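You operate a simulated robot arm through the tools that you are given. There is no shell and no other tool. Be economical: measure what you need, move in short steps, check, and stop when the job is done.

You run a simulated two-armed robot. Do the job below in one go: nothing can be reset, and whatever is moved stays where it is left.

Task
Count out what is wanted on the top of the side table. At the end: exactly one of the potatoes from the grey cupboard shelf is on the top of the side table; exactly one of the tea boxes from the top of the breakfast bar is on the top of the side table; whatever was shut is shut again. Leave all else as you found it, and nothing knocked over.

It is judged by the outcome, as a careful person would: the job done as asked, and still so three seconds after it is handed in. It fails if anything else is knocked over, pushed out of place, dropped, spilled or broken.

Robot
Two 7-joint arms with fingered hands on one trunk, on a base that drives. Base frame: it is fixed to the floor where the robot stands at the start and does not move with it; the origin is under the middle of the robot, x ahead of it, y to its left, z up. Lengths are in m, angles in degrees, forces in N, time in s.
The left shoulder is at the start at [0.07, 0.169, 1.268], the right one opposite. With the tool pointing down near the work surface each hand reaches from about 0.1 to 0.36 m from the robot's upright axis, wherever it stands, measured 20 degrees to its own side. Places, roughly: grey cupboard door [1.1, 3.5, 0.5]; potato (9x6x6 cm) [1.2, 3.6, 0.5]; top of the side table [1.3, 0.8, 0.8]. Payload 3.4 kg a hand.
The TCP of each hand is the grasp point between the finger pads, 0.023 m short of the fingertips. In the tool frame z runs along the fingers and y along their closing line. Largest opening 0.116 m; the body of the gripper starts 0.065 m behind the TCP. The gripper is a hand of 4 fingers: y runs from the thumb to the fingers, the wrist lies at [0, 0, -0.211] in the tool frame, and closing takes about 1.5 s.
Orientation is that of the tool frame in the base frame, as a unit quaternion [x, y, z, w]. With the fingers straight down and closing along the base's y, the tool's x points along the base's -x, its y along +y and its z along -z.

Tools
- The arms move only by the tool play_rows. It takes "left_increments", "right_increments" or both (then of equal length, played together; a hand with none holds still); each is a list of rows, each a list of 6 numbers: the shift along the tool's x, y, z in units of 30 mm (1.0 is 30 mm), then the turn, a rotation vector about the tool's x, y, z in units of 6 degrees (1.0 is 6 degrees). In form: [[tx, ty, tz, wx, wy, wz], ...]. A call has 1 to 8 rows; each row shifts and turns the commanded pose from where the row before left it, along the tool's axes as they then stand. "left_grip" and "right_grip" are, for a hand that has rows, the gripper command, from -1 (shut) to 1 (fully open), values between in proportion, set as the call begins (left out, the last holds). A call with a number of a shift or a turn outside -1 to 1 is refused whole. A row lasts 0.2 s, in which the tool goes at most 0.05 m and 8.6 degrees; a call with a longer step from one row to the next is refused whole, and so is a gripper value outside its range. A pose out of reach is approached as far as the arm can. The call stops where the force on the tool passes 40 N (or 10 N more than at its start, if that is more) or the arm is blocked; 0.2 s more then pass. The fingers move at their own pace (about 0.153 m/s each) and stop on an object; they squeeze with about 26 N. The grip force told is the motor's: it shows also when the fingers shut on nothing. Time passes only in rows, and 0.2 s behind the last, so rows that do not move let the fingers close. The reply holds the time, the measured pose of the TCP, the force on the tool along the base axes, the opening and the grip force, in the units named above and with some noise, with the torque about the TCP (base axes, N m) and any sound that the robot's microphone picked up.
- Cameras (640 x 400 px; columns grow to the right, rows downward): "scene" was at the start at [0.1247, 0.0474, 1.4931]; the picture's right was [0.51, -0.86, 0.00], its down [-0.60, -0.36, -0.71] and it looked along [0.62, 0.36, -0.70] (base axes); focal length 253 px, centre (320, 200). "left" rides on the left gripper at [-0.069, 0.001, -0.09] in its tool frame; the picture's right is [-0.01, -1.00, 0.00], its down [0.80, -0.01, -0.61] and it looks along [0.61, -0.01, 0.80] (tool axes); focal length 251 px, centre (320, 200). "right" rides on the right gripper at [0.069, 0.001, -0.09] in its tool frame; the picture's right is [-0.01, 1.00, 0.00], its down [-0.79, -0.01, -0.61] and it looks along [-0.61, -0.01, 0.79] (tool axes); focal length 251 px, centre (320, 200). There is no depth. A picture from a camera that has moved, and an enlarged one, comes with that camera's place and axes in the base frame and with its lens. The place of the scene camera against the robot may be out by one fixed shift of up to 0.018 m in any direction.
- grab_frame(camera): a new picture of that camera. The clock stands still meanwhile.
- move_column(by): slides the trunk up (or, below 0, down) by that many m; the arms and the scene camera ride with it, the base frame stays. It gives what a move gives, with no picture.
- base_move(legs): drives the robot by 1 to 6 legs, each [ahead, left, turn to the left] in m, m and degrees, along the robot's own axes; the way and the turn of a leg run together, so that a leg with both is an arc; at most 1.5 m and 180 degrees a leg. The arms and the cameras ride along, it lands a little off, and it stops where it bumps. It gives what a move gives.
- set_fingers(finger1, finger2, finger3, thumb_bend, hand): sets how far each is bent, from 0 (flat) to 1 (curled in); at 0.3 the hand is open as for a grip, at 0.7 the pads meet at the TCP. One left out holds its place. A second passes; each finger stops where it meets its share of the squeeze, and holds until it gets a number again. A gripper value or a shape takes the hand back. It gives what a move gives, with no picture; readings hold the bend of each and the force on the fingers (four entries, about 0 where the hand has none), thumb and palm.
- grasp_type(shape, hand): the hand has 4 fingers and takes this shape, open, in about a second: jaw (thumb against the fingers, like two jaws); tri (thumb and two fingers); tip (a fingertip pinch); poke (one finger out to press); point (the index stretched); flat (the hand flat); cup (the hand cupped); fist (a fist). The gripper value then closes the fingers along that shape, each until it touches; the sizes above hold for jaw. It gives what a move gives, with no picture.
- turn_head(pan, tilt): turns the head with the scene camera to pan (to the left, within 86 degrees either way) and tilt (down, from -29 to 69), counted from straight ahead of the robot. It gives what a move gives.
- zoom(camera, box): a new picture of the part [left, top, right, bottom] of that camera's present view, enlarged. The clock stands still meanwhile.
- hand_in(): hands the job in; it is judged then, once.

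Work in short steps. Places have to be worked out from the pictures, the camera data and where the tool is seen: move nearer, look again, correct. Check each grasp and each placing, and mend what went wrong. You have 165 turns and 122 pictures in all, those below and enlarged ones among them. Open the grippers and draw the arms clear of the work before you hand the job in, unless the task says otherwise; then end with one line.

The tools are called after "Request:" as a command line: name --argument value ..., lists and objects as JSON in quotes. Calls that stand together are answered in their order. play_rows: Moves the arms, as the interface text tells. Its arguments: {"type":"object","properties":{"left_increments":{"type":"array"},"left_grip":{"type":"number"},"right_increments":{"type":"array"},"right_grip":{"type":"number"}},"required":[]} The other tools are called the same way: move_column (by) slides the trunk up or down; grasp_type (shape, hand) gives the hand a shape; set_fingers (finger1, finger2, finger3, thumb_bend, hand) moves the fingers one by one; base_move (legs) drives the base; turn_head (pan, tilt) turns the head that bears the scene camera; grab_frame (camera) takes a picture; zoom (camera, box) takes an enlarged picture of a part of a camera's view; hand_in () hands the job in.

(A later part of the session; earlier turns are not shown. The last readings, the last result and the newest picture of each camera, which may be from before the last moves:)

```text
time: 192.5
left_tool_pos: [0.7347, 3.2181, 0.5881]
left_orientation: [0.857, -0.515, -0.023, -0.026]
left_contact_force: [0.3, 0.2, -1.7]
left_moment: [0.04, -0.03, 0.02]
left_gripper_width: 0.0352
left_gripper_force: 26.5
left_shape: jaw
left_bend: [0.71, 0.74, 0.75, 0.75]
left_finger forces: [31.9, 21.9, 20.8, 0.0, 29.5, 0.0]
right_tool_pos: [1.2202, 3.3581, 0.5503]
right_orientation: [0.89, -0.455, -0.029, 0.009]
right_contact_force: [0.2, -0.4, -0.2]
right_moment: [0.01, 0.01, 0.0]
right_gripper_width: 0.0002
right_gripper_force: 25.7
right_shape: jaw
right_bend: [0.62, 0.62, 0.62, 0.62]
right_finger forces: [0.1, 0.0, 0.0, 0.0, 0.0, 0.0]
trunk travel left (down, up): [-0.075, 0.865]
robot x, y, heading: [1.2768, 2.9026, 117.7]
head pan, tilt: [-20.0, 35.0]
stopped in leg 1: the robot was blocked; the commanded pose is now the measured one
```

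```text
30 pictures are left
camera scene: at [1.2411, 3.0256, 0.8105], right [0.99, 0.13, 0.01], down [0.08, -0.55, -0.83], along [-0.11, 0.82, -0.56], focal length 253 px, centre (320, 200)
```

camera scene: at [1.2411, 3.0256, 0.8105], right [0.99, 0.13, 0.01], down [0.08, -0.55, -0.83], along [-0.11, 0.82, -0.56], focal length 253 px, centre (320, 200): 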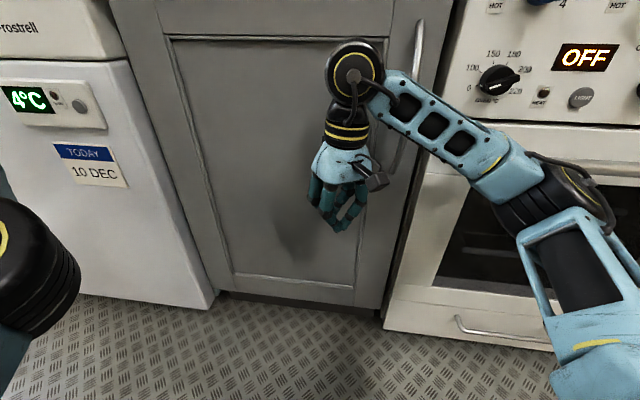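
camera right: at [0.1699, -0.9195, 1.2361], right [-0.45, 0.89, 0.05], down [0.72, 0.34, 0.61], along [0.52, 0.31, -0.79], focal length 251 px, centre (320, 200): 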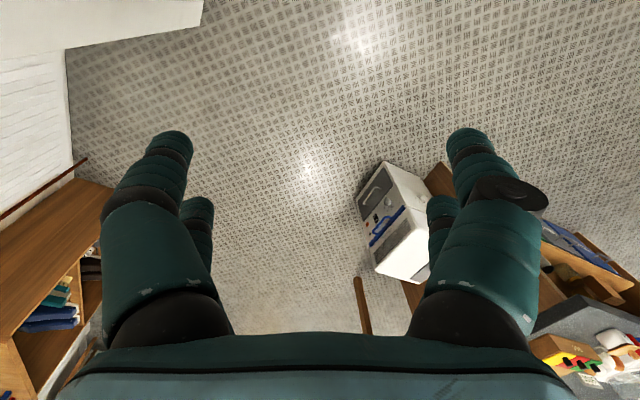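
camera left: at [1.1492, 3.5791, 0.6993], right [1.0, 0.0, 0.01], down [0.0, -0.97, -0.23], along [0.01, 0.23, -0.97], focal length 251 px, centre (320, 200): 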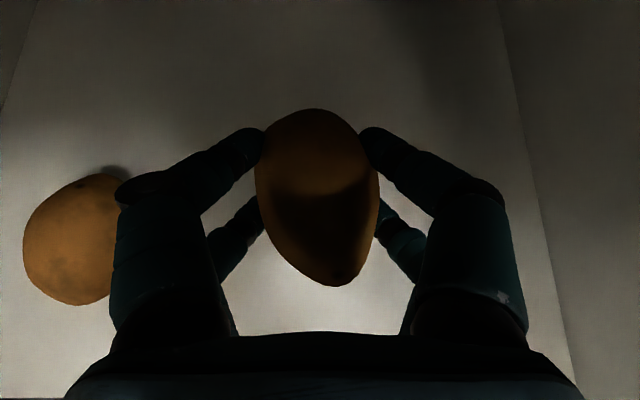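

Blocked, probably the forearm against the closed door's handle. Back off and inspect the door.

Request:
base_move --legs '[[-0.25, 0.13, 0], [0, 0, -28]]'

Request:
turn_head --pan 10 --tilt 20

Request:
grab_frame --camera "scene"

```text
time: 193.1
left_tool_pos: [0.7352, 3.2166, 0.5855]
left_orientation: [0.857, -0.515, -0.021, -0.022]
left_contact_force: [0.1, 0.9, -1.2]
left_moment: [0.02, -0.02, 0.0]
left_gripper_width: 0.0352
left_gripper_force: 26.0
left_shape: jaw
left_bend: [0.71, 0.74, 0.75, 0.75]
left_finger forces: [31.9, 21.8, 20.7, 0.1, 29.4, 0.0]
right_tool_pos: [1.2191, 3.3581, 0.5502]
right_orientation: [0.891, -0.453, -0.034, 0.01]
right_contact_force: [-0.4, 0.2, 0.8]
right_moment: [-0.03, 0.0, 0.04]
right_gripper_width: 0.0001
right_gripper_force: 25.8
right_shape: jaw
right_bend: [0.62, 0.62, 0.62, 0.62]
right_finger forces: [0.1, 0.0, 0.0, 0.0, 0.1, 0.1]
trunk travel left (down, up): [-0.075, 0.865]
robot x, y, heading: [1.2741, 2.8964, 117.6]
head pan, tilt: [-20.0, 35.0]
stopped in leg 1: the robot was blocked; the commanded pose is now the measured one
```

```text
time: 194.1
left_tool_pos: [0.7343, 3.2183, 0.5854]
left_orientation: [0.857, -0.515, -0.022, -0.024]
left_contact_force: [0.3, 0.5, -2.1]
left_moment: [-0.05, -0.01, 0.01]
left_gripper_width: 0.0355
left_gripper_force: 25.9
left_shape: jaw
left_bend: [0.71, 0.74, 0.75, 0.75]
left_finger forces: [31.8, 21.7, 20.9, 0.1, 29.4, 0.0]
right_tool_pos: [1.2186, 3.3579, 0.5481]
right_orientation: [0.891, -0.454, -0.032, 0.011]
right_contact_force: [0.1, -0.2, 0.0]
right_moment: [0.03, 0.02, -0.01]
right_gripper_width: 0.0
right_gripper_force: 26.5
right_shape: jaw
right_bend: [0.62, 0.62, 0.62, 0.62]
right_finger forces: [0.0, 0.0, 0.1, 0.0, 0.0, 0.0]
trunk travel left (down, up): [-0.075, 0.865]
robot x, y, heading: [1.2732, 2.9018, 117.8]
head pan, tilt: [10.0, 20.0]
```

```text
29 pictures are left
camera scene: at [1.1963, 3.0119, 0.8323], right [0.79, 0.61, 0.01], down [0.21, -0.26, -0.94], along [-0.57, 0.75, -0.33], focal length 253 px, centre (320, 200)
```

scene: 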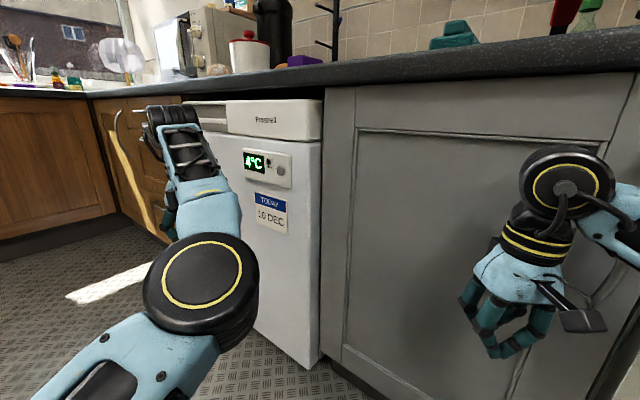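

Something's hooked; look right at the elbow.

Request:
turn_head --pan -50 --tilt 35

Request:
grab_frame --camera "scene"

Request:
grab_frame --camera "right"

```text
time: 195.4
left_tool_pos: [0.7349, 3.2169, 0.5873]
left_orientation: [0.856, -0.515, -0.023, -0.024]
left_contact_force: [-0.4, -0.6, -2.0]
left_moment: [-0.04, 0.0, 0.03]
left_gripper_width: 0.0352
left_gripper_force: 25.9
left_shape: jaw
left_bend: [0.71, 0.74, 0.75, 0.75]
left_finger forces: [31.8, 21.9, 20.8, 0.0, 29.5, 0.0]
right_tool_pos: [1.2188, 3.3571, 0.5504]
right_orientation: [0.891, -0.454, -0.032, 0.01]
right_contact_force: [0.8, 0.2, 0.0]
right_moment: [-0.02, 0.01, 0.01]
right_gripper_width: 0.0
right_gripper_force: 25.6
right_shape: jaw
right_bend: [0.62, 0.62, 0.62, 0.62]
right_finger forces: [0.0, 0.0, 0.0, 0.0, 0.0, 0.0]
trunk travel left (down, up): [-0.075, 0.865]
robot x, y, heading: [1.2767, 2.8967, 117.6]
head pan, tilt: [-50.0, 35.0]
```

```text
28 pictures are left
camera scene: at [1.2868, 3.0199, 0.8091], right [0.93, -0.38, 0.0], down [-0.21, -0.52, -0.83], along [0.31, 0.77, -0.56], focal length 253 px, centre (320, 200)
```

scene: 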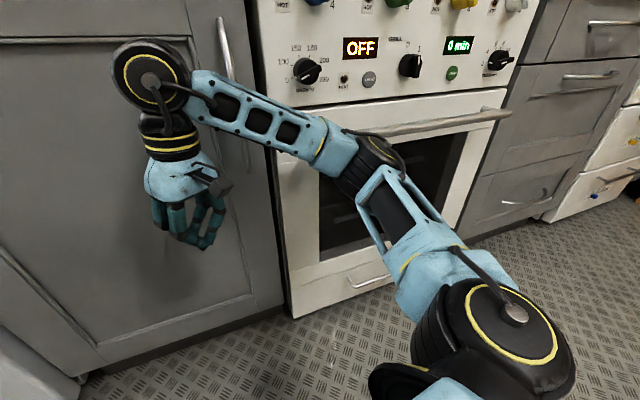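

```text
27 pictures are left
camera right: at [1.2658, 3.3008, 0.6352], right [-0.81, -0.58, 0.05], down [-0.42, 0.64, 0.64], along [-0.4, 0.5, -0.76], focal length 251 px, centre (320, 200)
```

right: 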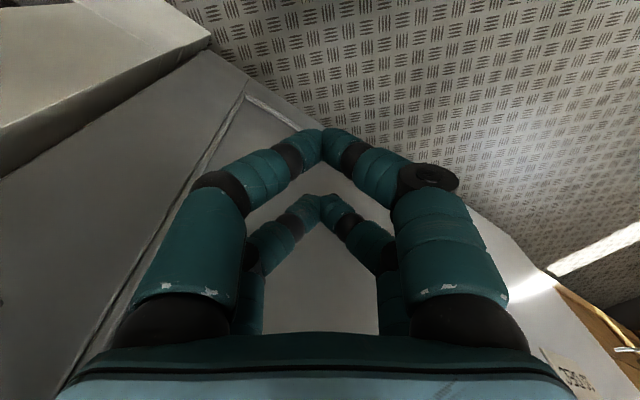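

The right elbow is pressed at the oven handle's end. Try a small straight-back step.

Request:
base_move --legs '[[-0.04, 0.02, 0]]'

```text
time: 196.0
left_tool_pos: [0.7352, 3.2165, 0.5852]
left_orientation: [0.857, -0.515, -0.021, -0.021]
left_contact_force: [0.3, 0.9, -2.2]
left_moment: [-0.02, 0.01, 0.0]
left_gripper_width: 0.0352
left_gripper_force: 26.1
left_shape: jaw
left_bend: [0.71, 0.74, 0.75, 0.75]
left_finger forces: [31.8, 21.8, 20.7, 0.1, 29.4, 0.0]
right_tool_pos: [1.2208, 3.3574, 0.5506]
right_orientation: [0.891, -0.452, -0.036, 0.01]
right_contact_force: [-0.8, 0.2, -0.4]
right_moment: [0.02, 0.0, -0.01]
right_gripper_width: 0.0001
right_gripper_force: 26.3
right_shape: jaw
right_bend: [0.62, 0.62, 0.62, 0.62]
right_finger forces: [0.0, 0.2, 0.0, 0.0, 0.0, 0.0]
trunk travel left (down, up): [-0.075, 0.865]
robot x, y, heading: [1.2765, 2.8969, 117.8]
head pan, tilt: [-50.0, 35.0]
stopped in leg 1: the robot was blocked; the commanded pose is now the measured one
```

Request:
base_move --legs '[[-0.01, 0.04, 0]]'

```text
time: 196.9
left_tool_pos: [0.7051, 3.1963, 0.5834]
left_orientation: [0.857, -0.515, -0.021, -0.016]
left_contact_force: [0.5, -0.2, -1.4]
left_moment: [0.02, 0.01, -0.01]
left_gripper_width: 0.035
left_gripper_force: 26.1
left_shape: jaw
left_bend: [0.71, 0.74, 0.75, 0.75]
left_finger forces: [31.8, 21.8, 20.7, 0.0, 29.4, 0.0]
right_tool_pos: [1.1893, 3.3342, 0.5432]
right_orientation: [0.89, -0.454, -0.032, 0.018]
right_contact_force: [0.7, -0.8, 0.3]
right_moment: [-0.01, -0.02, -0.01]
right_gripper_width: 0.0
right_gripper_force: 26.0
right_shape: jaw
right_bend: [0.62, 0.62, 0.62, 0.62]
right_finger forces: [0.0, 0.1, 0.0, 0.1, 0.1, 0.0]
trunk travel left (down, up): [-0.075, 0.865]
robot x, y, heading: [1.2432, 2.8721, 117.6]
head pan, tilt: [-50.0, 35.0]
```

Freed. Now back away and check door and oven.

Request:
base_move --legs '[[-0.05, 0.05, 0], [-0.25, 0, 0], [0, 0, -28]]'

Request:
turn_head --pan -10 --tilt 20

Request:
grab_frame --camera "scene"

```text
time: 200.8
left_tool_pos: [1.0195, 3.1262, 0.582]
left_orientation: [-0.704, 0.71, 0.015, 0.02]
left_contact_force: [-0.2, 0.2, -1.6]
left_moment: [-0.01, -0.03, -0.05]
left_gripper_width: 0.0355
left_gripper_force: 26.3
left_shape: jaw
left_bend: [0.71, 0.74, 0.75, 0.75]
left_finger forces: [31.7, 21.7, 20.8, 0.0, 29.4, 0.0]
right_tool_pos: [1.5116, 3.0187, 0.5432]
right_orientation: [0.751, -0.659, -0.035, 0.01]
right_contact_force: [0.2, -0.1, -0.6]
right_moment: [-0.04, 0.01, -0.02]
right_gripper_width: 0.0001
right_gripper_force: 26.1
right_shape: jaw
right_bend: [0.62, 0.62, 0.62, 0.62]
right_finger forces: [0.0, 0.0, 0.1, 0.1, 0.0, 0.0]
trunk travel left (down, up): [-0.075, 0.865]
robot x, y, heading: [1.3373, 2.5845, 89.2]
head pan, tilt: [-50.0, 35.0]
```

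```text
time: 201.8
left_tool_pos: [1.0195, 3.1257, 0.5826]
left_orientation: [-0.704, 0.71, 0.016, 0.02]
left_contact_force: [0.1, 0.1, -2.1]
left_moment: [0.04, 0.04, 0.02]
left_gripper_width: 0.0353
left_gripper_force: 26.4
left_shape: jaw
left_bend: [0.71, 0.74, 0.75, 0.75]
left_finger forces: [31.6, 21.7, 20.8, 0.1, 29.4, 0.0]
right_tool_pos: [1.5117, 3.0171, 0.5431]
right_orientation: [0.752, -0.659, -0.035, 0.01]
right_contact_force: [0.2, -1.5, 0.9]
right_moment: [0.01, -0.01, 0.0]
right_gripper_width: 0.0001
right_gripper_force: 26.2
right_shape: jaw
right_bend: [0.62, 0.62, 0.62, 0.62]
right_finger forces: [0.1, 0.1, 0.1, 0.1, 0.0, 0.0]
trunk travel left (down, up): [-0.075, 0.865]
robot x, y, heading: [1.341, 2.5855, 89.2]
head pan, tilt: [-10.0, 20.0]
```

```text
26 pictures are left
camera scene: at [1.36, 2.7309, 0.8308], right [0.98, -0.19, 0.0], down [-0.06, -0.34, -0.94], along [0.18, 0.92, -0.34], focal length 253 px, centre (320, 200)
```

scene: 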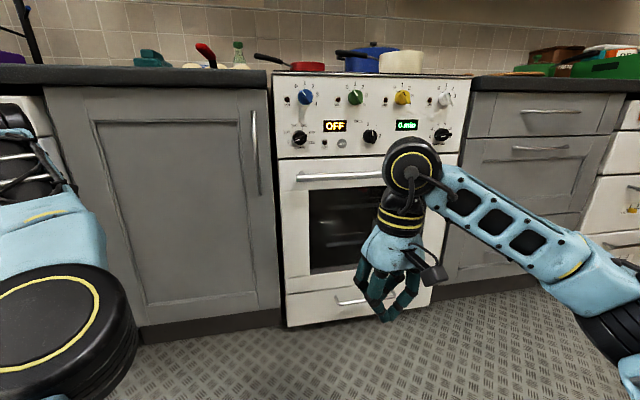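

Geometry says the door is flush. Zoom to confirm it's fully shut.

Request:
zoom --camera "scene" --box '[200, 70, 320, 150]'

```text
5.00 times, centred on (260, 110) of scene
camera zoom: at [1.36, 2.7309, 0.8308], right [0.98, -0.19, 0.0], down [-0.06, -0.34, -0.94], along [0.18, 0.92, -0.34], focal length 1266 px, centre (620, 650)
```

zoom: 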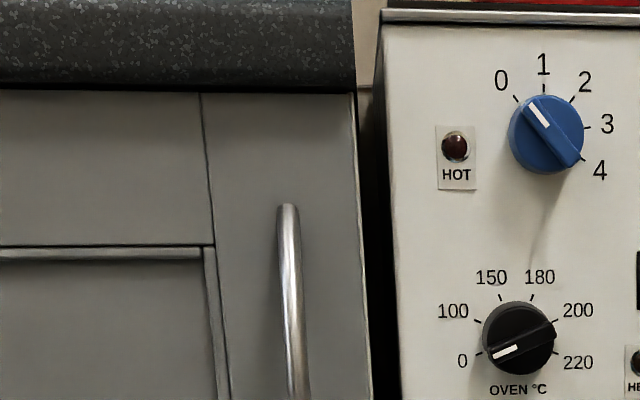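

Request:
zoom --camera "scene" --box '[130, 270, 290, 350]'

```text
4.00 times, centred on (210, 310) of scene
camera zoom: at [1.36, 2.7309, 0.8308], right [0.98, -0.19, 0.0], down [-0.06, -0.34, -0.94], along [0.18, 0.92, -0.34], focal length 1013 px, centre (760, -240)
```

zoom: 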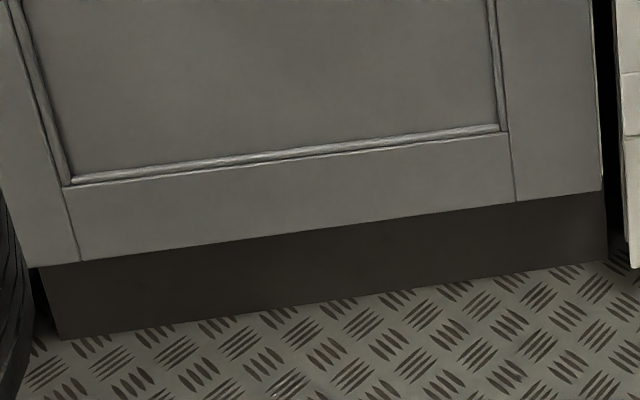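

The door is flush with the plinth — shut. Now back off, raise the trunk and drive back along the known route to the side table.

Request:
base_move --legs '[[-0.25, 0, 0.8], [0, -0.9, 0]]'

Request:
move_column --by 0.4

Request:
turn_head --pan 0 --tilt 30

Request:
grab_frame --camera "scene"

Request:
grab_frame --camera "left"

```text
time: 207.9
left_tool_pos: [1.9113, 2.8729, 0.5818]
left_orientation: [-0.703, 0.711, 0.015, 0.02]
left_contact_force: [-0.1, 0.2, -2.8]
left_moment: [0.0, 0.03, 0.0]
left_gripper_width: 0.0356
left_gripper_force: 26.0
left_shape: jaw
left_bend: [0.71, 0.74, 0.75, 0.75]
left_finger forces: [31.6, 21.6, 20.8, 0.0, 29.6, 0.0]
right_tool_pos: [2.4028, 2.763, 0.543]
right_orientation: [0.75, -0.66, -0.036, 0.01]
right_contact_force: [-0.3, -0.2, 0.0]
right_moment: [0.04, -0.04, 0.01]
right_gripper_width: 0.0002
right_gripper_force: 26.0
right_shape: jaw
right_bend: [0.62, 0.62, 0.62, 0.62]
right_finger forces: [0.0, 0.0, 0.1, 0.1, 0.1, 0.0]
trunk travel left (down, up): [-0.075, 0.865]
robot x, y, heading: [2.2257, 2.3268, 88.9]
head pan, tilt: [-10.0, 20.0]
```

```text
time: 211.8
left_tool_pos: [1.9118, 2.8743, 0.9825]
left_orientation: [-0.702, 0.711, 0.015, 0.021]
left_contact_force: [0.4, 0.3, -1.3]
left_moment: [0.0, 0.0, -0.01]
left_gripper_width: 0.0354
left_gripper_force: 26.0
left_shape: jaw
left_bend: [0.71, 0.74, 0.75, 0.75]
left_finger forces: [31.6, 21.5, 20.6, 0.0, 29.5, 0.0]
right_tool_pos: [2.4027, 2.7629, 0.9426]
right_orientation: [0.75, -0.66, -0.035, 0.009]
right_contact_force: [-0.3, 0.5, -0.7]
right_moment: [0.0, -0.01, 0.0]
right_gripper_width: 0.0001
right_gripper_force: 26.3
right_shape: jaw
right_bend: [0.62, 0.62, 0.62, 0.62]
right_finger forces: [0.0, 0.0, 0.1, 0.1, 0.0, 0.1]
trunk travel left (down, up): [-0.475, 0.465]
robot x, y, heading: [2.228, 2.327, 88.9]
head pan, tilt: [-10.0, 20.0]
```

```text
time: 212.5
left_tool_pos: [1.9124, 2.872, 0.9827]
left_orientation: [-0.703, 0.711, 0.016, 0.02]
left_contact_force: [0.4, -0.1, -0.8]
left_moment: [-0.01, 0.03, 0.0]
left_gripper_width: 0.0356
left_gripper_force: 26.0
left_shape: jaw
left_bend: [0.71, 0.74, 0.75, 0.75]
left_finger forces: [31.6, 21.5, 20.7, 0.1, 29.4, 0.0]
right_tool_pos: [2.4046, 2.7632, 0.9432]
right_orientation: [0.75, -0.661, -0.035, 0.009]
right_contact_force: [-0.1, 0.6, 0.7]
right_moment: [0.04, 0.02, -0.02]
right_gripper_width: 0.0
right_gripper_force: 25.6
right_shape: jaw
right_bend: [0.62, 0.62, 0.62, 0.62]
right_finger forces: [0.0, 0.0, 0.0, 0.0, 0.0, 0.0]
trunk travel left (down, up): [-0.475, 0.465]
robot x, y, heading: [2.2295, 2.3282, 89.3]
head pan, tilt: [0.0, 30.0]
```

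```text
23 pictures are left
camera scene: at [2.2351, 2.4763, 1.2148], right [1.0, -0.02, 0.0], down [-0.01, -0.5, -0.87], along [0.01, 0.87, -0.5], focal length 253 px, centre (320, 200)
```

scene: 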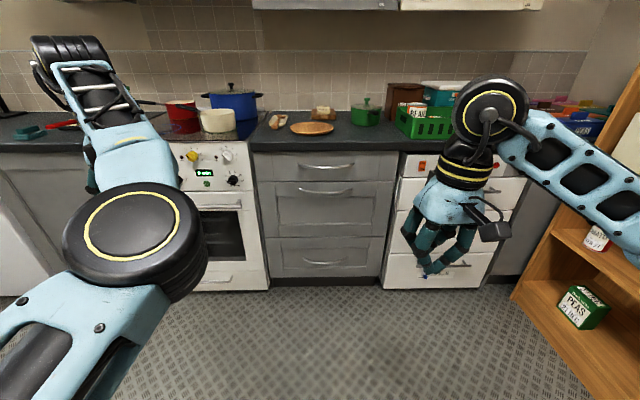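

```text
22 pictures are left
camera left: at [1.9111, 2.937, 1.074], right [1.0, 0.0, 0.01], down [-0.01, -0.82, 0.57], along [0.0, -0.57, -0.82], focal length 251 px, centre (320, 200)
```

left: 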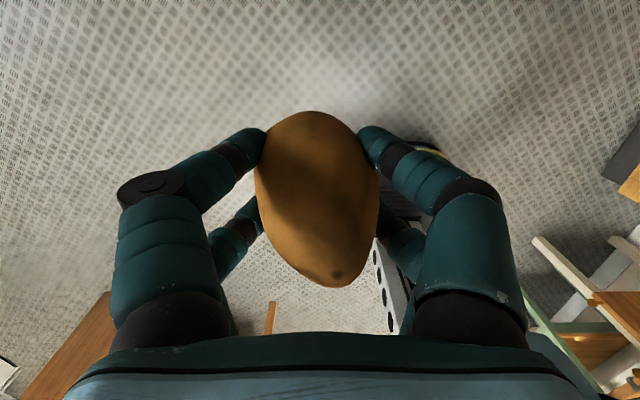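

Path clear; drive back down the aisle at x≈2.33 to y≈−0.57, then left to x≈1.7.

Request:
base_move --legs '[[-1.45, -0.1, 0.7], [-1.45, 0, 0], [0, 0.65, 0]]'

Request:
turn_head --pan 15 --tilt 40

Request:
grab_frame --camera "scene"

```text
time: 229.5
left_tool_pos: [1.3202, 0.0499, 0.9815]
left_orientation: [-0.703, 0.711, 0.016, 0.02]
left_contact_force: [0.3, -0.5, -1.4]
left_moment: [-0.01, -0.02, -0.01]
left_gripper_width: 0.0352
left_gripper_force: 25.7
left_shape: jaw
left_bend: [0.71, 0.74, 0.75, 0.75]
left_finger forces: [31.5, 21.4, 20.7, 0.1, 29.6, 0.0]
right_tool_pos: [1.8122, -0.0613, 0.9434]
right_orientation: [0.75, -0.66, -0.035, 0.009]
right_contact_force: [0.0, 0.0, -0.3]
right_moment: [-0.02, -0.06, -0.02]
right_gripper_width: 0.0001
right_gripper_force: 26.0
right_shape: jaw
right_bend: [0.62, 0.62, 0.62, 0.62]
right_finger forces: [0.1, 0.0, 0.1, 0.0, 0.0, 0.0]
trunk travel left (down, up): [-0.475, 0.465]
robot x, y, heading: [1.6396, -0.4944, 88.8]
head pan, tilt: [0.0, 30.0]
```

```text
time: 230.2
left_tool_pos: [1.3218, 0.0499, 0.9832]
left_orientation: [-0.703, 0.71, 0.015, 0.02]
left_contact_force: [-0.8, 0.3, -3.0]
left_moment: [0.01, 0.01, 0.01]
left_gripper_width: 0.0349
left_gripper_force: 26.2
left_shape: jaw
left_bend: [0.71, 0.74, 0.75, 0.75]
left_finger forces: [31.5, 21.4, 20.7, 0.0, 29.5, 0.0]
right_tool_pos: [1.8127, -0.0619, 0.9429]
right_orientation: [0.751, -0.66, -0.035, 0.011]
right_contact_force: [0.3, -0.5, 0.0]
right_moment: [0.02, -0.02, 0.0]
right_gripper_width: 0.0
right_gripper_force: 25.9
right_shape: jaw
right_bend: [0.62, 0.62, 0.62, 0.62]
right_finger forces: [0.0, 0.0, 0.1, 0.1, 0.0, 0.0]
trunk travel left (down, up): [-0.475, 0.465]
robot x, y, heading: [1.6395, -0.491, 89.0]
head pan, tilt: [15.0, 40.0]
```

```text
21 pictures are left
camera scene: at [1.6218, -0.3559, 1.1994], right [0.97, 0.24, 0.0], down [0.16, -0.62, -0.77], along [-0.19, 0.74, -0.64], focal length 253 px, centre (320, 200)
```

scene: 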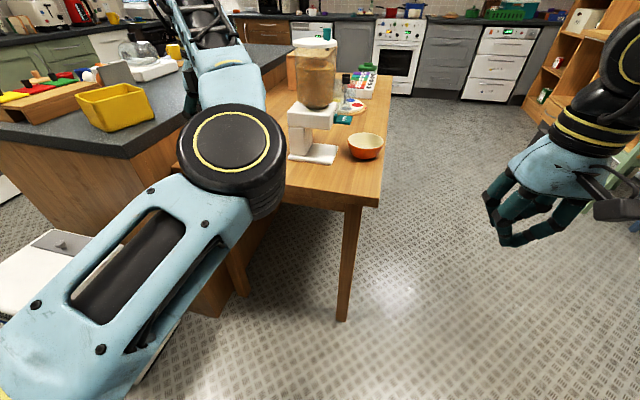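

Dispenser occupies x 1.365–1.505, y≥0.25; tea box at (1.225, 0.225), cup at (1.18, 0.38). I'll place the potato at about (1.28, 0.33). First back off 0.2 m and pitch the left hand forward again so the potato lies level.

Request:
base_move --legs '[[-0.22, 0.1, 1]]'

Request:
play_rows --left_increments '[[-0.74, 0, 0, 0, -1, 0], [-0.74, 0, 0, 0, -1, 0], [-0.74, 0, 0, 0, -1, 0], [-0.74, 0, 0, 0, -1, 0], [-0.74, 0, 0, 0, -1, 0], [-0.74, 0, 0, 0, -1, 0], [-0.74, 0, 0, 0, -1, 0], [-0.74, 0, 0, 0, -1, 0]]'

```text
time: 232.0
left_tool_pos: [1.2078, -0.1764, 0.9825]
left_orientation: [0.71, -0.703, -0.015, -0.02]
left_contact_force: [-0.4, -0.5, -2.2]
left_moment: [-0.01, -0.01, -0.01]
left_gripper_width: 0.0351
left_gripper_force: 25.4
left_shape: jaw
left_bend: [0.71, 0.74, 0.75, 0.75]
left_finger forces: [31.5, 21.3, 20.7, 0.0, 29.5, 0.1]
right_tool_pos: [1.7005, -0.2762, 0.9433]
right_orientation: [0.757, -0.652, -0.035, 0.011]
right_contact_force: [-0.1, 0.5, -0.5]
right_moment: [0.02, 0.03, 0.02]
right_gripper_width: 0.0001
right_gripper_force: 26.3
right_shape: jaw
right_bend: [0.62, 0.62, 0.62, 0.62]
right_finger forces: [0.1, 0.1, 0.0, 0.0, 0.1, 0.1]
trunk travel left (down, up): [-0.475, 0.465]
robot x, y, heading: [1.5367, -0.7111, 90.5]
head pan, tilt: [15.0, 40.0]
```

```text
time: 233.8
left_tool_pos: [1.2051, -0.0174, 1.0519]
left_orientation: [0.642, -0.634, -0.304, -0.306]
left_contact_force: [-0.9, 0.8, -1.7]
left_moment: [0.0, 0.02, -0.03]
left_gripper_width: 0.0344
left_gripper_force: 25.5
left_shape: jaw
left_bend: [0.71, 0.74, 0.75, 0.75]
left_finger forces: [31.8, 22.3, 21.5, 0.0, 29.7, 0.0]
right_tool_pos: [1.7016, -0.2743, 0.9425]
right_orientation: [0.758, -0.652, -0.034, 0.01]
right_contact_force: [0.2, -0.4, 0.7]
right_moment: [-0.02, -0.01, 0.02]
right_gripper_width: 0.0003
right_gripper_force: 25.6
right_shape: jaw
right_bend: [0.62, 0.62, 0.62, 0.62]
right_finger forces: [0.0, 0.1, 0.0, 0.0, 0.1, 0.0]
trunk travel left (down, up): [-0.475, 0.465]
robot x, y, heading: [1.5392, -0.7141, 90.1]
head pan, tilt: [15.0, 40.0]
```

Orientation restored. Drive to bring the hand over (1.265, 0.315): right 0.06, ahead 0.33, then check clearance.

Request:
base_move --legs '[[0, -0.06, 0], [0.33, 0, 0]]'

Request:
grab_frame --camera "left"

Request:
grab_frame --camera "scene"

```text
time: 236.6
left_tool_pos: [1.2599, 0.3094, 1.0508]
left_orientation: [0.644, -0.633, -0.303, -0.304]
left_contact_force: [0.8, 0.3, -2.3]
left_moment: [-0.01, 0.0, 0.01]
left_gripper_width: 0.0345
left_gripper_force: 26.6
left_shape: jaw
left_bend: [0.71, 0.74, 0.75, 0.75]
left_finger forces: [31.9, 22.3, 21.8, 0.0, 29.9, 0.0]
right_tool_pos: [1.7583, 0.0534, 0.9426]
right_orientation: [0.759, -0.651, -0.035, 0.011]
right_contact_force: [0.6, 0.1, 0.5]
right_moment: [-0.02, 0.0, -0.01]
right_gripper_width: 0.0001
right_gripper_force: 25.3
right_shape: jaw
right_bend: [0.62, 0.62, 0.62, 0.62]
right_finger forces: [0.0, 0.1, 0.0, 0.0, 0.0, 0.0]
trunk travel left (down, up): [-0.475, 0.465]
robot x, y, heading: [1.5973, -0.382, 90.5]
head pan, tilt: [15.0, 40.0]
```

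```text
20 pictures are left
camera left: at [1.2592, 0.283, 1.1596], right [1.0, 0.02, 0.01], down [0.02, -0.97, -0.23], along [0.01, 0.23, -0.97], focal length 251 px, centre (320, 200)
```

left: 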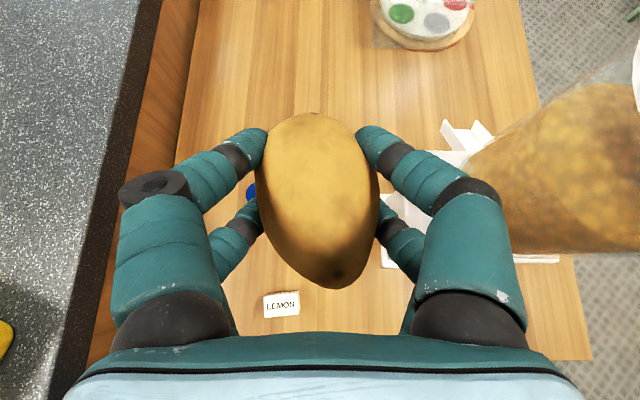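

```text
19 pictures are left
camera scene: at [1.5753, -0.2463, 1.1993], right [0.96, 0.27, 0.0], down [0.17, -0.62, -0.77], along [-0.21, 0.74, -0.64], focal length 253 px, centre (320, 200)
```

scene: 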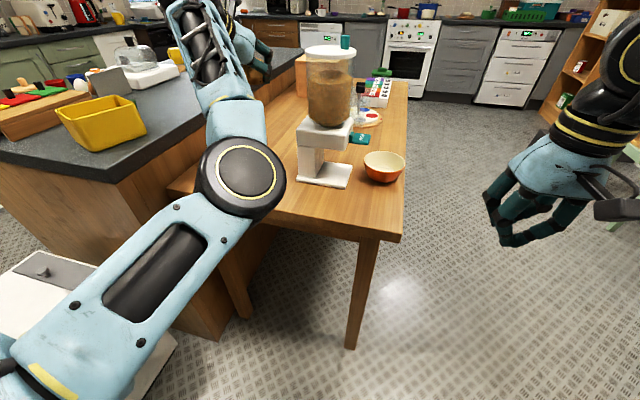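

Clearances fine: tea box at (1.216, 0.229), cup at (1.17, 0.377). Move 15 mm forward and lower the trunk by 0.15.

Request:
base_move --legs '[[0.015, -0.008, 0]]'

Request:
move_column --by -0.16

Request:
grab_frame --camera "left"

Request:
grab_frame --camera "scene"

```text
time: 237.3
left_tool_pos: [1.2676, 0.3238, 1.0515]
left_orientation: [0.644, -0.633, -0.304, -0.304]
left_contact_force: [0.9, 0.7, -1.6]
left_moment: [0.02, -0.01, 0.02]
left_gripper_width: 0.0343
left_gripper_force: 26.2
left_shape: jaw
left_bend: [0.71, 0.74, 0.75, 0.75]
left_finger forces: [31.9, 22.4, 21.7, 0.0, 29.9, 0.0]
right_tool_pos: [1.7654, 0.0682, 0.9437]
right_orientation: [0.759, -0.65, -0.035, 0.01]
right_contact_force: [0.7, -0.8, -0.4]
right_moment: [0.0, 0.0, -0.01]
right_gripper_width: 0.0
right_gripper_force: 25.9
right_shape: jaw
right_bend: [0.62, 0.62, 0.62, 0.62]
right_finger forces: [0.0, 0.0, 0.1, 0.0, 0.0, 0.0]
trunk travel left (down, up): [-0.475, 0.465]
robot x, y, heading: [1.5999, -0.3699, 90.3]
head pan, tilt: [15.0, 40.0]
```

```text
time: 239.2
left_tool_pos: [1.2686, 0.324, 0.892]
left_orientation: [0.644, -0.633, -0.303, -0.304]
left_contact_force: [-0.6, -0.1, -2.5]
left_moment: [-0.02, 0.02, 0.0]
left_gripper_width: 0.0345
left_gripper_force: 25.8
left_shape: jaw
left_bend: [0.71, 0.74, 0.75, 0.75]
left_finger forces: [31.8, 22.3, 21.6, 0.0, 29.8, 0.0]
right_tool_pos: [1.7658, 0.0683, 0.7832]
right_orientation: [0.758, -0.651, -0.035, 0.011]
right_contact_force: [-0.2, 0.6, 0.3]
right_moment: [0.0, -0.01, -0.01]
right_gripper_width: 0.0002
right_gripper_force: 25.7
right_shape: jaw
right_bend: [0.62, 0.62, 0.62, 0.62]
right_finger forces: [0.1, 0.1, 0.0, 0.0, 0.0, 0.0]
trunk travel left (down, up): [-0.315, 0.625]
robot x, y, heading: [1.6014, -0.3707, 90.5]
head pan, tilt: [15.0, 40.0]
```

```text
18 pictures are left
camera left: at [1.2669, 0.2973, 1.0001], right [1.0, 0.02, 0.01], down [0.02, -0.97, -0.23], along [0.01, 0.23, -0.97], focal length 251 px, centre (320, 200)
```

left: 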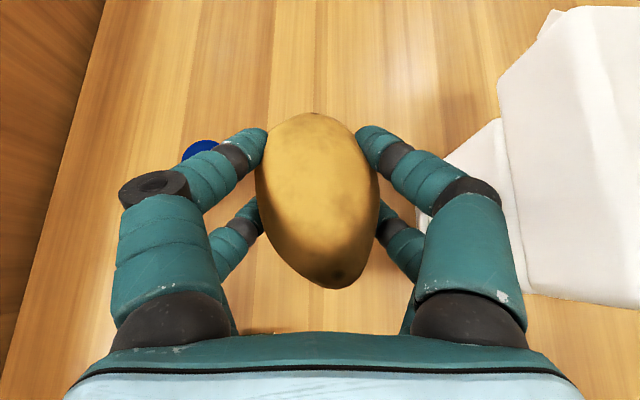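

```text
17 pictures are left
camera scene: at [1.5832, -0.232, 1.0395], right [0.96, 0.27, 0.0], down [0.17, -0.62, -0.77], along [-0.21, 0.74, -0.64], focal length 253 px, centre (320, 200)
```

scene: 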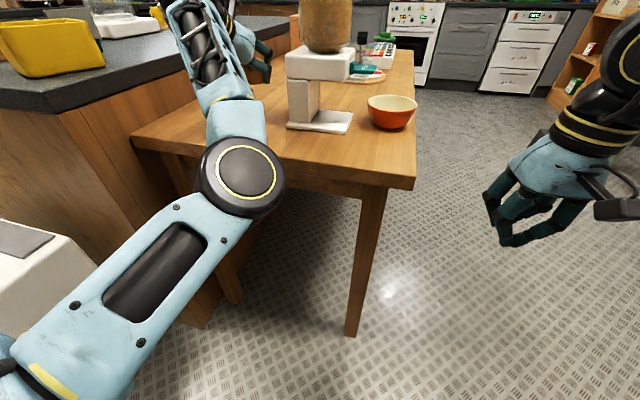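

Elbow and forearm stay above/outside the table edge. Lower 0.045 more with the trunk.

Request:
move_column --by -0.045

Request:
grab_frame --camera "left"

```text
time: 240.0
left_tool_pos: [1.2692, 0.3238, 0.8473]
left_orientation: [0.644, -0.633, -0.303, -0.304]
left_contact_force: [-0.1, 0.5, -1.3]
left_moment: [-0.03, 0.01, -0.03]
left_gripper_width: 0.0345
left_gripper_force: 25.9
left_shape: jaw
left_bend: [0.71, 0.74, 0.75, 0.75]
left_finger forces: [31.8, 22.2, 21.7, 0.0, 29.8, 0.1]
right_tool_pos: [1.7659, 0.0686, 0.7388]
right_orientation: [0.759, -0.65, -0.035, 0.009]
right_contact_force: [-0.1, 0.1, 1.0]
right_moment: [-0.01, 0.01, 0.04]
right_gripper_width: 0.0
right_gripper_force: 25.8
right_shape: jaw
right_bend: [0.62, 0.62, 0.62, 0.62]
right_finger forces: [0.0, 0.1, 0.1, 0.0, 0.0, 0.1]
trunk travel left (down, up): [-0.27, 0.67]
robot x, y, heading: [1.5995, -0.3701, 90.6]
head pan, tilt: [15.0, 40.0]
```

```text
16 pictures are left
camera left: at [1.2669, 0.2971, 0.9552], right [1.0, 0.02, 0.01], down [0.02, -0.97, -0.23], along [0.01, 0.23, -0.97], focal length 251 px, centre (320, 200)
```

left: 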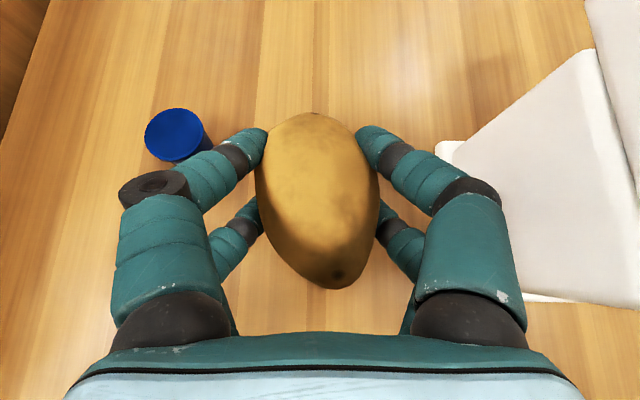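

Cup clear. Final small descents with force watch.

Request:
play_rows --left_increments '[[0.1, 0, 0.085, 0, 0, 0], [0.1, 0, 0.085, 0, 0, 0]]'

```text
time: 240.6
left_tool_pos: [1.2695, 0.3239, 0.8399]
left_orientation: [0.645, -0.633, -0.303, -0.304]
left_contact_force: [-0.1, 0.4, -1.7]
left_moment: [0.02, 0.0, 0.02]
left_gripper_width: 0.0345
left_gripper_force: 25.5
left_shape: jaw
left_bend: [0.71, 0.74, 0.75, 0.75]
left_finger forces: [31.8, 22.2, 21.7, 0.0, 29.8, 0.0]
right_tool_pos: [1.7659, 0.0672, 0.7372]
right_orientation: [0.758, -0.651, -0.035, 0.01]
right_contact_force: [0.1, -0.4, 0.1]
right_moment: [0.01, -0.01, -0.02]
right_gripper_width: 0.0
right_gripper_force: 26.4
right_shape: jaw
right_bend: [0.62, 0.62, 0.62, 0.62]
right_finger forces: [0.0, 0.0, 0.0, 0.0, 0.1, 0.1]
trunk travel left (down, up): [-0.27, 0.67]
robot x, y, heading: [1.6009, -0.3692, 90.6]
head pan, tilt: [15.0, 40.0]
```

Request:
play_rows --left_increments '[[0.1, 0, 0.085, 0, 0, 0], [0.1, 0, 0.085, 0, 0, 0]]'

```text
time: 241.2
left_tool_pos: [1.2685, 0.3251, 0.8316]
left_orientation: [0.644, -0.633, -0.303, -0.304]
left_contact_force: [0.1, 0.7, -1.4]
left_moment: [-0.04, 0.01, 0.0]
left_gripper_width: 0.0346
left_gripper_force: 25.6
left_shape: jaw
left_bend: [0.71, 0.74, 0.75, 0.75]
left_finger forces: [31.6, 22.2, 21.8, 0.0, 29.8, 0.0]
right_tool_pos: [1.7665, 0.0686, 0.7381]
right_orientation: [0.759, -0.65, -0.035, 0.01]
right_contact_force: [0.2, 0.1, -1.1]
right_moment: [-0.01, 0.02, 0.0]
right_gripper_width: 0.0003
right_gripper_force: 25.6
right_shape: jaw
right_bend: [0.62, 0.62, 0.62, 0.62]
right_finger forces: [0.1, 0.0, 0.0, 0.0, 0.0, 0.0]
trunk travel left (down, up): [-0.27, 0.67]
robot x, y, heading: [1.6028, -0.3704, 90.3]
head pan, tilt: [15.0, 40.0]
```

No contact yet; two more small steps.

Request:
play_rows --left_increments '[[0.08, 0, 0.065, 0, 0, 0], [0.08, 0, 0.065, 0, 0, 0]]'

Request:
grab_frame --camera "left"

```text
time: 241.8
left_tool_pos: [1.2696, 0.3243, 0.8246]
left_orientation: [0.644, -0.634, -0.303, -0.304]
left_contact_force: [-0.3, -0.3, -1.7]
left_moment: [0.0, -0.05, -0.01]
left_gripper_width: 0.0342
left_gripper_force: 26.3
left_shape: jaw
left_bend: [0.71, 0.74, 0.75, 0.75]
left_finger forces: [31.6, 22.1, 21.6, 0.0, 29.8, 0.0]
right_tool_pos: [1.7666, 0.0686, 0.7376]
right_orientation: [0.759, -0.65, -0.035, 0.01]
right_contact_force: [-0.8, 0.2, 0.3]
right_moment: [-0.01, 0.02, -0.02]
right_gripper_width: 0.0
right_gripper_force: 26.0
right_shape: jaw
right_bend: [0.62, 0.62, 0.62, 0.62]
right_finger forces: [0.0, 0.0, 0.1, 0.0, 0.1, 0.0]
trunk travel left (down, up): [-0.27, 0.67]
robot x, y, heading: [1.5999, -0.3727, 90.2]
head pan, tilt: [15.0, 40.0]
```

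```text
15 pictures are left
camera left: at [1.2671, 0.2975, 0.9325], right [1.0, 0.02, 0.01], down [0.02, -0.97, -0.23], along [0.01, 0.23, -0.97], focal length 251 px, centre (320, 200)
```

left: 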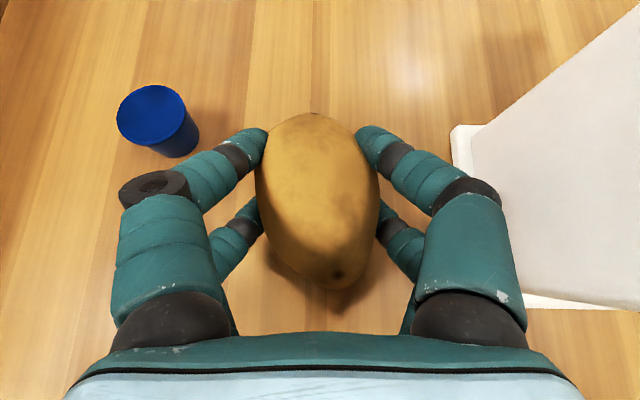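

Request:
play_rows --left_increments '[[0.08, 0, 0.065, 0, 0, 0], [0.08, 0, 0.065, 0, 0, 0]]'

```text
time: 242.4
left_tool_pos: [1.2683, 0.3243, 0.8186]
left_orientation: [0.644, -0.633, -0.303, -0.303]
left_contact_force: [-0.1, 0.0, -2.2]
left_moment: [-0.03, 0.0, -0.01]
left_gripper_width: 0.0345
left_gripper_force: 26.3
left_shape: jaw
left_bend: [0.71, 0.74, 0.75, 0.75]
left_finger forces: [31.6, 22.1, 21.8, 0.1, 29.8, 0.1]
right_tool_pos: [1.7667, 0.0678, 0.7372]
right_orientation: [0.759, -0.65, -0.035, 0.01]
right_contact_force: [-1.0, -0.6, -0.2]
right_moment: [-0.03, 0.0, 0.0]
right_gripper_width: 0.0003
right_gripper_force: 26.2
right_shape: jaw
right_bend: [0.62, 0.62, 0.62, 0.62]
right_finger forces: [0.0, 0.0, 0.0, 0.0, 0.0, 0.0]
trunk travel left (down, up): [-0.27, 0.67]
robot x, y, heading: [1.609, -0.3674, 90.5]
head pan, tilt: [15.0, 40.0]
```

Request:
play_rows --left_increments '[[0.07, 0, 0.06, 0, 0, 0], [0.07, 0, 0.06, 0, 0, 0]]'

```text
time: 243.0
left_tool_pos: [1.2693, 0.3239, 0.8162]
left_orientation: [0.644, -0.632, -0.306, -0.304]
left_contact_force: [0.3, 1.9, 8.3]
left_moment: [0.3, 0.14, 0.02]
left_gripper_width: 0.0342
left_gripper_force: 25.5
left_shape: jaw
left_bend: [0.71, 0.74, 0.75, 0.75]
left_finger forces: [35.0, 21.6, 21.0, 0.1, 31.1, 0.0]
right_tool_pos: [1.7667, 0.0682, 0.7386]
right_orientation: [0.759, -0.65, -0.035, 0.009]
right_contact_force: [-1.1, 0.2, -0.3]
right_moment: [0.01, -0.01, -0.02]
right_gripper_width: 0.0
right_gripper_force: 26.1
right_shape: jaw
right_bend: [0.62, 0.62, 0.62, 0.62]
right_finger forces: [0.1, 0.0, 0.1, 0.0, 0.1, 0.0]
trunk travel left (down, up): [-0.27, 0.67]
robot x, y, heading: [1.6027, -0.3663, 90.4]
head pan, tilt: [15.0, 40.0]
```

Contact (8 N). Release gently.

Request:
play_rows --left_increments '[[0, 0, 0, 0, 0, 0], [0, 0, 0, 0, 0, 0], [0, 0, 0, 0, 0, 0], [0, 0, 0, 0, 0, 0], [0, 0, 0, 0, 0, 0]]' --left_grip 0.1

Request:
grab_frame --camera "left"

```text
time: 244.2
left_tool_pos: [1.2686, 0.3246, 0.8138]
left_orientation: [0.644, -0.633, -0.304, -0.303]
left_contact_force: [0.8, -0.7, 0.6]
left_moment: [0.0, -0.01, 0.07]
left_gripper_width: 0.0627
left_gripper_force: 0.1
left_shape: jaw
left_bend: [0.72, 0.72, 0.72, 0.74]
left_finger forces: [0.0, 1.7, 0.1, 0.0, 0.0, 0.0]
right_tool_pos: [1.7661, 0.068, 0.7373]
right_orientation: [0.759, -0.65, -0.037, 0.009]
right_contact_force: [-0.2, 0.8, -0.5]
right_moment: [-0.05, 0.0, 0.0]
right_gripper_width: 0.0
right_gripper_force: 25.9
right_shape: jaw
right_bend: [0.62, 0.62, 0.62, 0.62]
right_finger forces: [0.0, 0.0, 0.1, 0.1, 0.1, 0.0]
trunk travel left (down, up): [-0.27, 0.67]
robot x, y, heading: [1.6008, -0.3708, 90.5]
head pan, tilt: [15.0, 40.0]
```

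```text
14 pictures are left
camera left: at [1.2677, 0.2981, 0.9217], right [1.0, 0.02, 0.01], down [0.02, -0.97, -0.23], along [0.01, 0.23, -0.97], focal length 251 px, centre (320, 200)
```

left: 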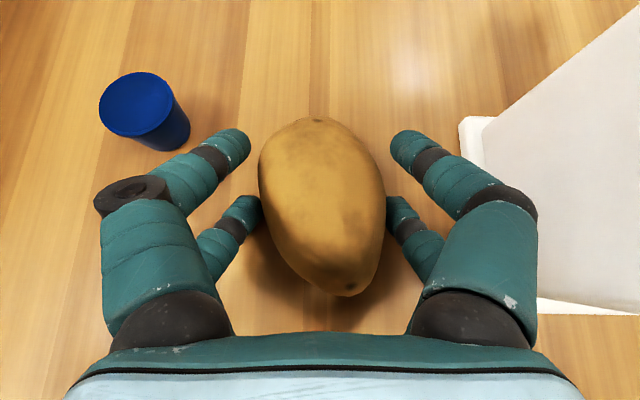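

Potato rests on the table. Open slightly more and raise straight up with the trunk.

Request:
play_rows --left_increments '[[0, 0, 0, 0, 0, 0], [0, 0, 0, 0, 0, 0]]' --left_grip 0.25

Request:
move_column --by 0.06

Request:
grab_frame --camera "left"

```text
time: 244.8
left_tool_pos: [1.2694, 0.3251, 0.8134]
left_orientation: [0.644, -0.633, -0.304, -0.304]
left_contact_force: [0.6, 0.3, 0.9]
left_moment: [0.01, 0.03, 0.01]
left_gripper_width: 0.0718
left_gripper_force: 0.0
left_shape: jaw
left_bend: [0.71, 0.71, 0.71, 0.71]
left_finger forces: [0.0, 0.9, 0.0, 0.0, 0.0, 0.0]
right_tool_pos: [1.7674, 0.0687, 0.7391]
right_orientation: [0.759, -0.651, -0.035, 0.01]
right_contact_force: [0.3, 0.3, -0.4]
right_moment: [-0.01, 0.03, 0.0]
right_gripper_width: 0.0
right_gripper_force: 26.5
right_shape: jaw
right_bend: [0.62, 0.62, 0.62, 0.62]
right_finger forces: [0.0, 0.0, 0.0, 0.0, 0.0, 0.0]
trunk travel left (down, up): [-0.27, 0.67]
robot x, y, heading: [1.6029, -0.3679, 90.5]
head pan, tilt: [15.0, 40.0]
```

```text
time: 245.8
left_tool_pos: [1.269, 0.3252, 0.8739]
left_orientation: [0.645, -0.632, -0.304, -0.304]
left_contact_force: [-0.1, -0.2, -0.5]
left_moment: [-0.01, -0.03, 0.0]
left_gripper_width: 0.0723
left_gripper_force: 0.0
left_shape: jaw
left_bend: [0.71, 0.71, 0.71, 0.71]
left_finger forces: [0.0, 0.0, 0.0, 0.0, 0.0, 0.1]
right_tool_pos: [1.7661, 0.0678, 0.7977]
right_orientation: [0.759, -0.65, -0.035, 0.01]
right_contact_force: [-0.2, 0.2, -0.2]
right_moment: [0.01, 0.0, 0.01]
right_gripper_width: 0.0
right_gripper_force: 26.3
right_shape: jaw
right_bend: [0.62, 0.62, 0.62, 0.62]
right_finger forces: [0.0, 0.1, 0.0, 0.0, 0.0, 0.1]
trunk travel left (down, up): [-0.33, 0.61]
robot x, y, heading: [1.6024, -0.3712, 90.4]
head pan, tilt: [15.0, 40.0]
```

```text
13 pictures are left
camera left: at [1.2676, 0.2986, 0.9813], right [1.0, 0.02, 0.01], down [0.02, -0.97, -0.23], along [0.01, 0.23, -0.97], focal length 251 px, centre (320, 200)
```

left: 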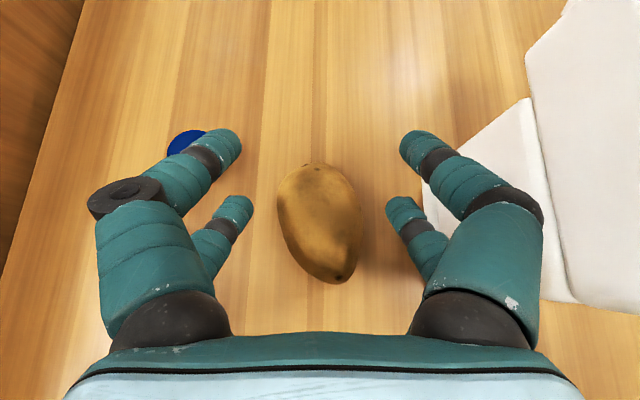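

Potato is free. Raise further, back away, and take a final look.

Request:
move_column --by 0.16

Request:
base_move --legs '[[-0.4, 0, 0]]'

Request:
play_rows --right_increments '[[0, 0, 0, 0, 0, 0], [0, 0, 0, 0, 0, 0], [0, 0, 0, 0, 0, 0], [0, 0, 0, 0, 0, 0], [0, 0, 0, 0, 0, 0]]' --right_grip 1 --left_increments '[[0, 0, 0, 0, 0, 0], [0, 0, 0, 0, 0, 0], [0, 0, 0, 0, 0, 0], [0, 0, 0, 0, 0, 0], [0, 0, 0, 0, 0, 0]]' --left_grip 1

Request:
turn_head --pan 35 --tilt 30

Request:
grab_frame --camera "scene"

```text
time: 247.7
left_tool_pos: [1.2695, 0.3252, 1.0331]
left_orientation: [0.645, -0.633, -0.304, -0.303]
left_contact_force: [0.0, -1.3, -0.2]
left_moment: [-0.02, -0.03, 0.03]
left_gripper_width: 0.0718
left_gripper_force: 0.0
left_shape: jaw
left_bend: [0.71, 0.71, 0.71, 0.71]
left_finger forces: [0.1, 0.1, 0.1, 0.0, 0.1, 0.0]
right_tool_pos: [1.7663, 0.0677, 0.9585]
right_orientation: [0.758, -0.651, -0.035, 0.01]
right_contact_force: [0.9, 0.0, 0.1]
right_moment: [-0.04, 0.01, 0.01]
right_gripper_width: 0.0001
right_gripper_force: 26.2
right_shape: jaw
right_bend: [0.62, 0.62, 0.62, 0.62]
right_finger forces: [0.0, 0.0, 0.1, 0.0, 0.1, 0.0]
trunk travel left (down, up): [-0.49, 0.45]
robot x, y, heading: [1.6038, -0.3734, 90.3]
head pan, tilt: [15.0, 40.0]
```

```text
time: 250.1
left_tool_pos: [1.2741, -0.0632, 1.0338]
left_orientation: [0.643, -0.634, -0.304, -0.304]
left_contact_force: [0.2, -0.6, 0.1]
left_moment: [0.0, 0.0, -0.03]
left_gripper_width: 0.0722
left_gripper_force: 0.0
left_shape: jaw
left_bend: [0.71, 0.71, 0.71, 0.71]
left_finger forces: [0.1, 0.1, 0.0, 0.0, 0.0, 0.0]
right_tool_pos: [1.7716, -0.3211, 0.9581]
right_orientation: [0.758, -0.652, -0.035, 0.009]
right_contact_force: [0.2, 0.2, -0.2]
right_moment: [-0.02, 0.0, 0.04]
right_gripper_width: 0.0
right_gripper_force: 25.6
right_shape: jaw
right_bend: [0.62, 0.62, 0.62, 0.62]
right_finger forces: [0.0, 0.1, 0.0, 0.0, 0.0, 0.1]
trunk travel left (down, up): [-0.49, 0.45]
robot x, y, heading: [1.6065, -0.7582, 90.3]
head pan, tilt: [15.0, 40.0]
```

```text
time: 251.3
left_tool_pos: [1.2744, -0.0634, 1.0321]
left_orientation: [0.644, -0.634, -0.303, -0.304]
left_contact_force: [0.2, 0.3, -0.3]
left_moment: [-0.01, 0.01, 0.01]
left_gripper_width: 0.1159
left_gripper_force: 0.1
left_shape: jaw
left_bend: [0.3, 0.3, 0.3, 0.3]
left_finger forces: [0.1, 0.0, 0.1, 0.0, 0.1, 0.1]
right_tool_pos: [1.7701, -0.321, 0.9591]
right_orientation: [0.757, -0.652, -0.036, 0.01]
right_contact_force: [-0.6, -0.2, 0.4]
right_moment: [0.01, 0.01, -0.01]
right_gripper_width: 0.1159
right_gripper_force: 0.0
right_shape: jaw
right_bend: [0.3, 0.3, 0.3, 0.3]
right_finger forces: [0.0, 0.0, 0.0, 0.0, 0.0, 0.0]
trunk travel left (down, up): [-0.49, 0.45]
robot x, y, heading: [1.605, -0.7554, 90.4]
head pan, tilt: [15.0, 40.0]
```

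```text
time: 252.1
left_tool_pos: [1.2749, -0.0623, 1.0331]
left_orientation: [0.643, -0.634, -0.303, -0.305]
left_contact_force: [-0.1, 0.5, -1.0]
left_moment: [-0.01, 0.02, 0.02]
left_gripper_width: 0.1162
left_gripper_force: 0.0
left_shape: jaw
left_bend: [0.3, 0.3, 0.3, 0.3]
left_finger forces: [0.1, 0.0, 0.1, 0.0, 0.1, 0.0]
right_tool_pos: [1.7716, -0.3218, 0.959]
right_orientation: [0.757, -0.652, -0.035, 0.009]
right_contact_force: [0.4, 0.4, 0.0]
right_moment: [-0.02, 0.03, 0.01]
right_gripper_width: 0.1158
right_gripper_force: 0.1
right_shape: jaw
right_bend: [0.3, 0.3, 0.3, 0.3]
right_finger forces: [0.0, 0.1, 0.0, 0.0, 0.0, 0.1]
trunk travel left (down, up): [-0.49, 0.45]
robot x, y, heading: [1.6057, -0.7581, 90.3]
head pan, tilt: [35.0, 30.0]
```

```text
12 pictures are left
camera scene: at [1.557, -0.629, 1.2298], right [0.82, 0.58, 0.0], down [0.29, -0.41, -0.87], along [-0.5, 0.71, -0.5], focal length 253 px, centre (320, 200)
```

scene: 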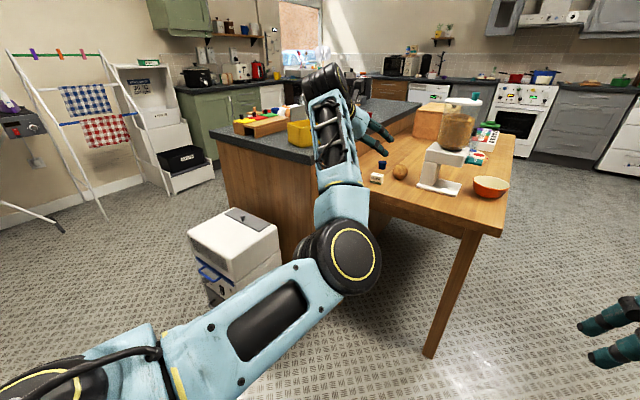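

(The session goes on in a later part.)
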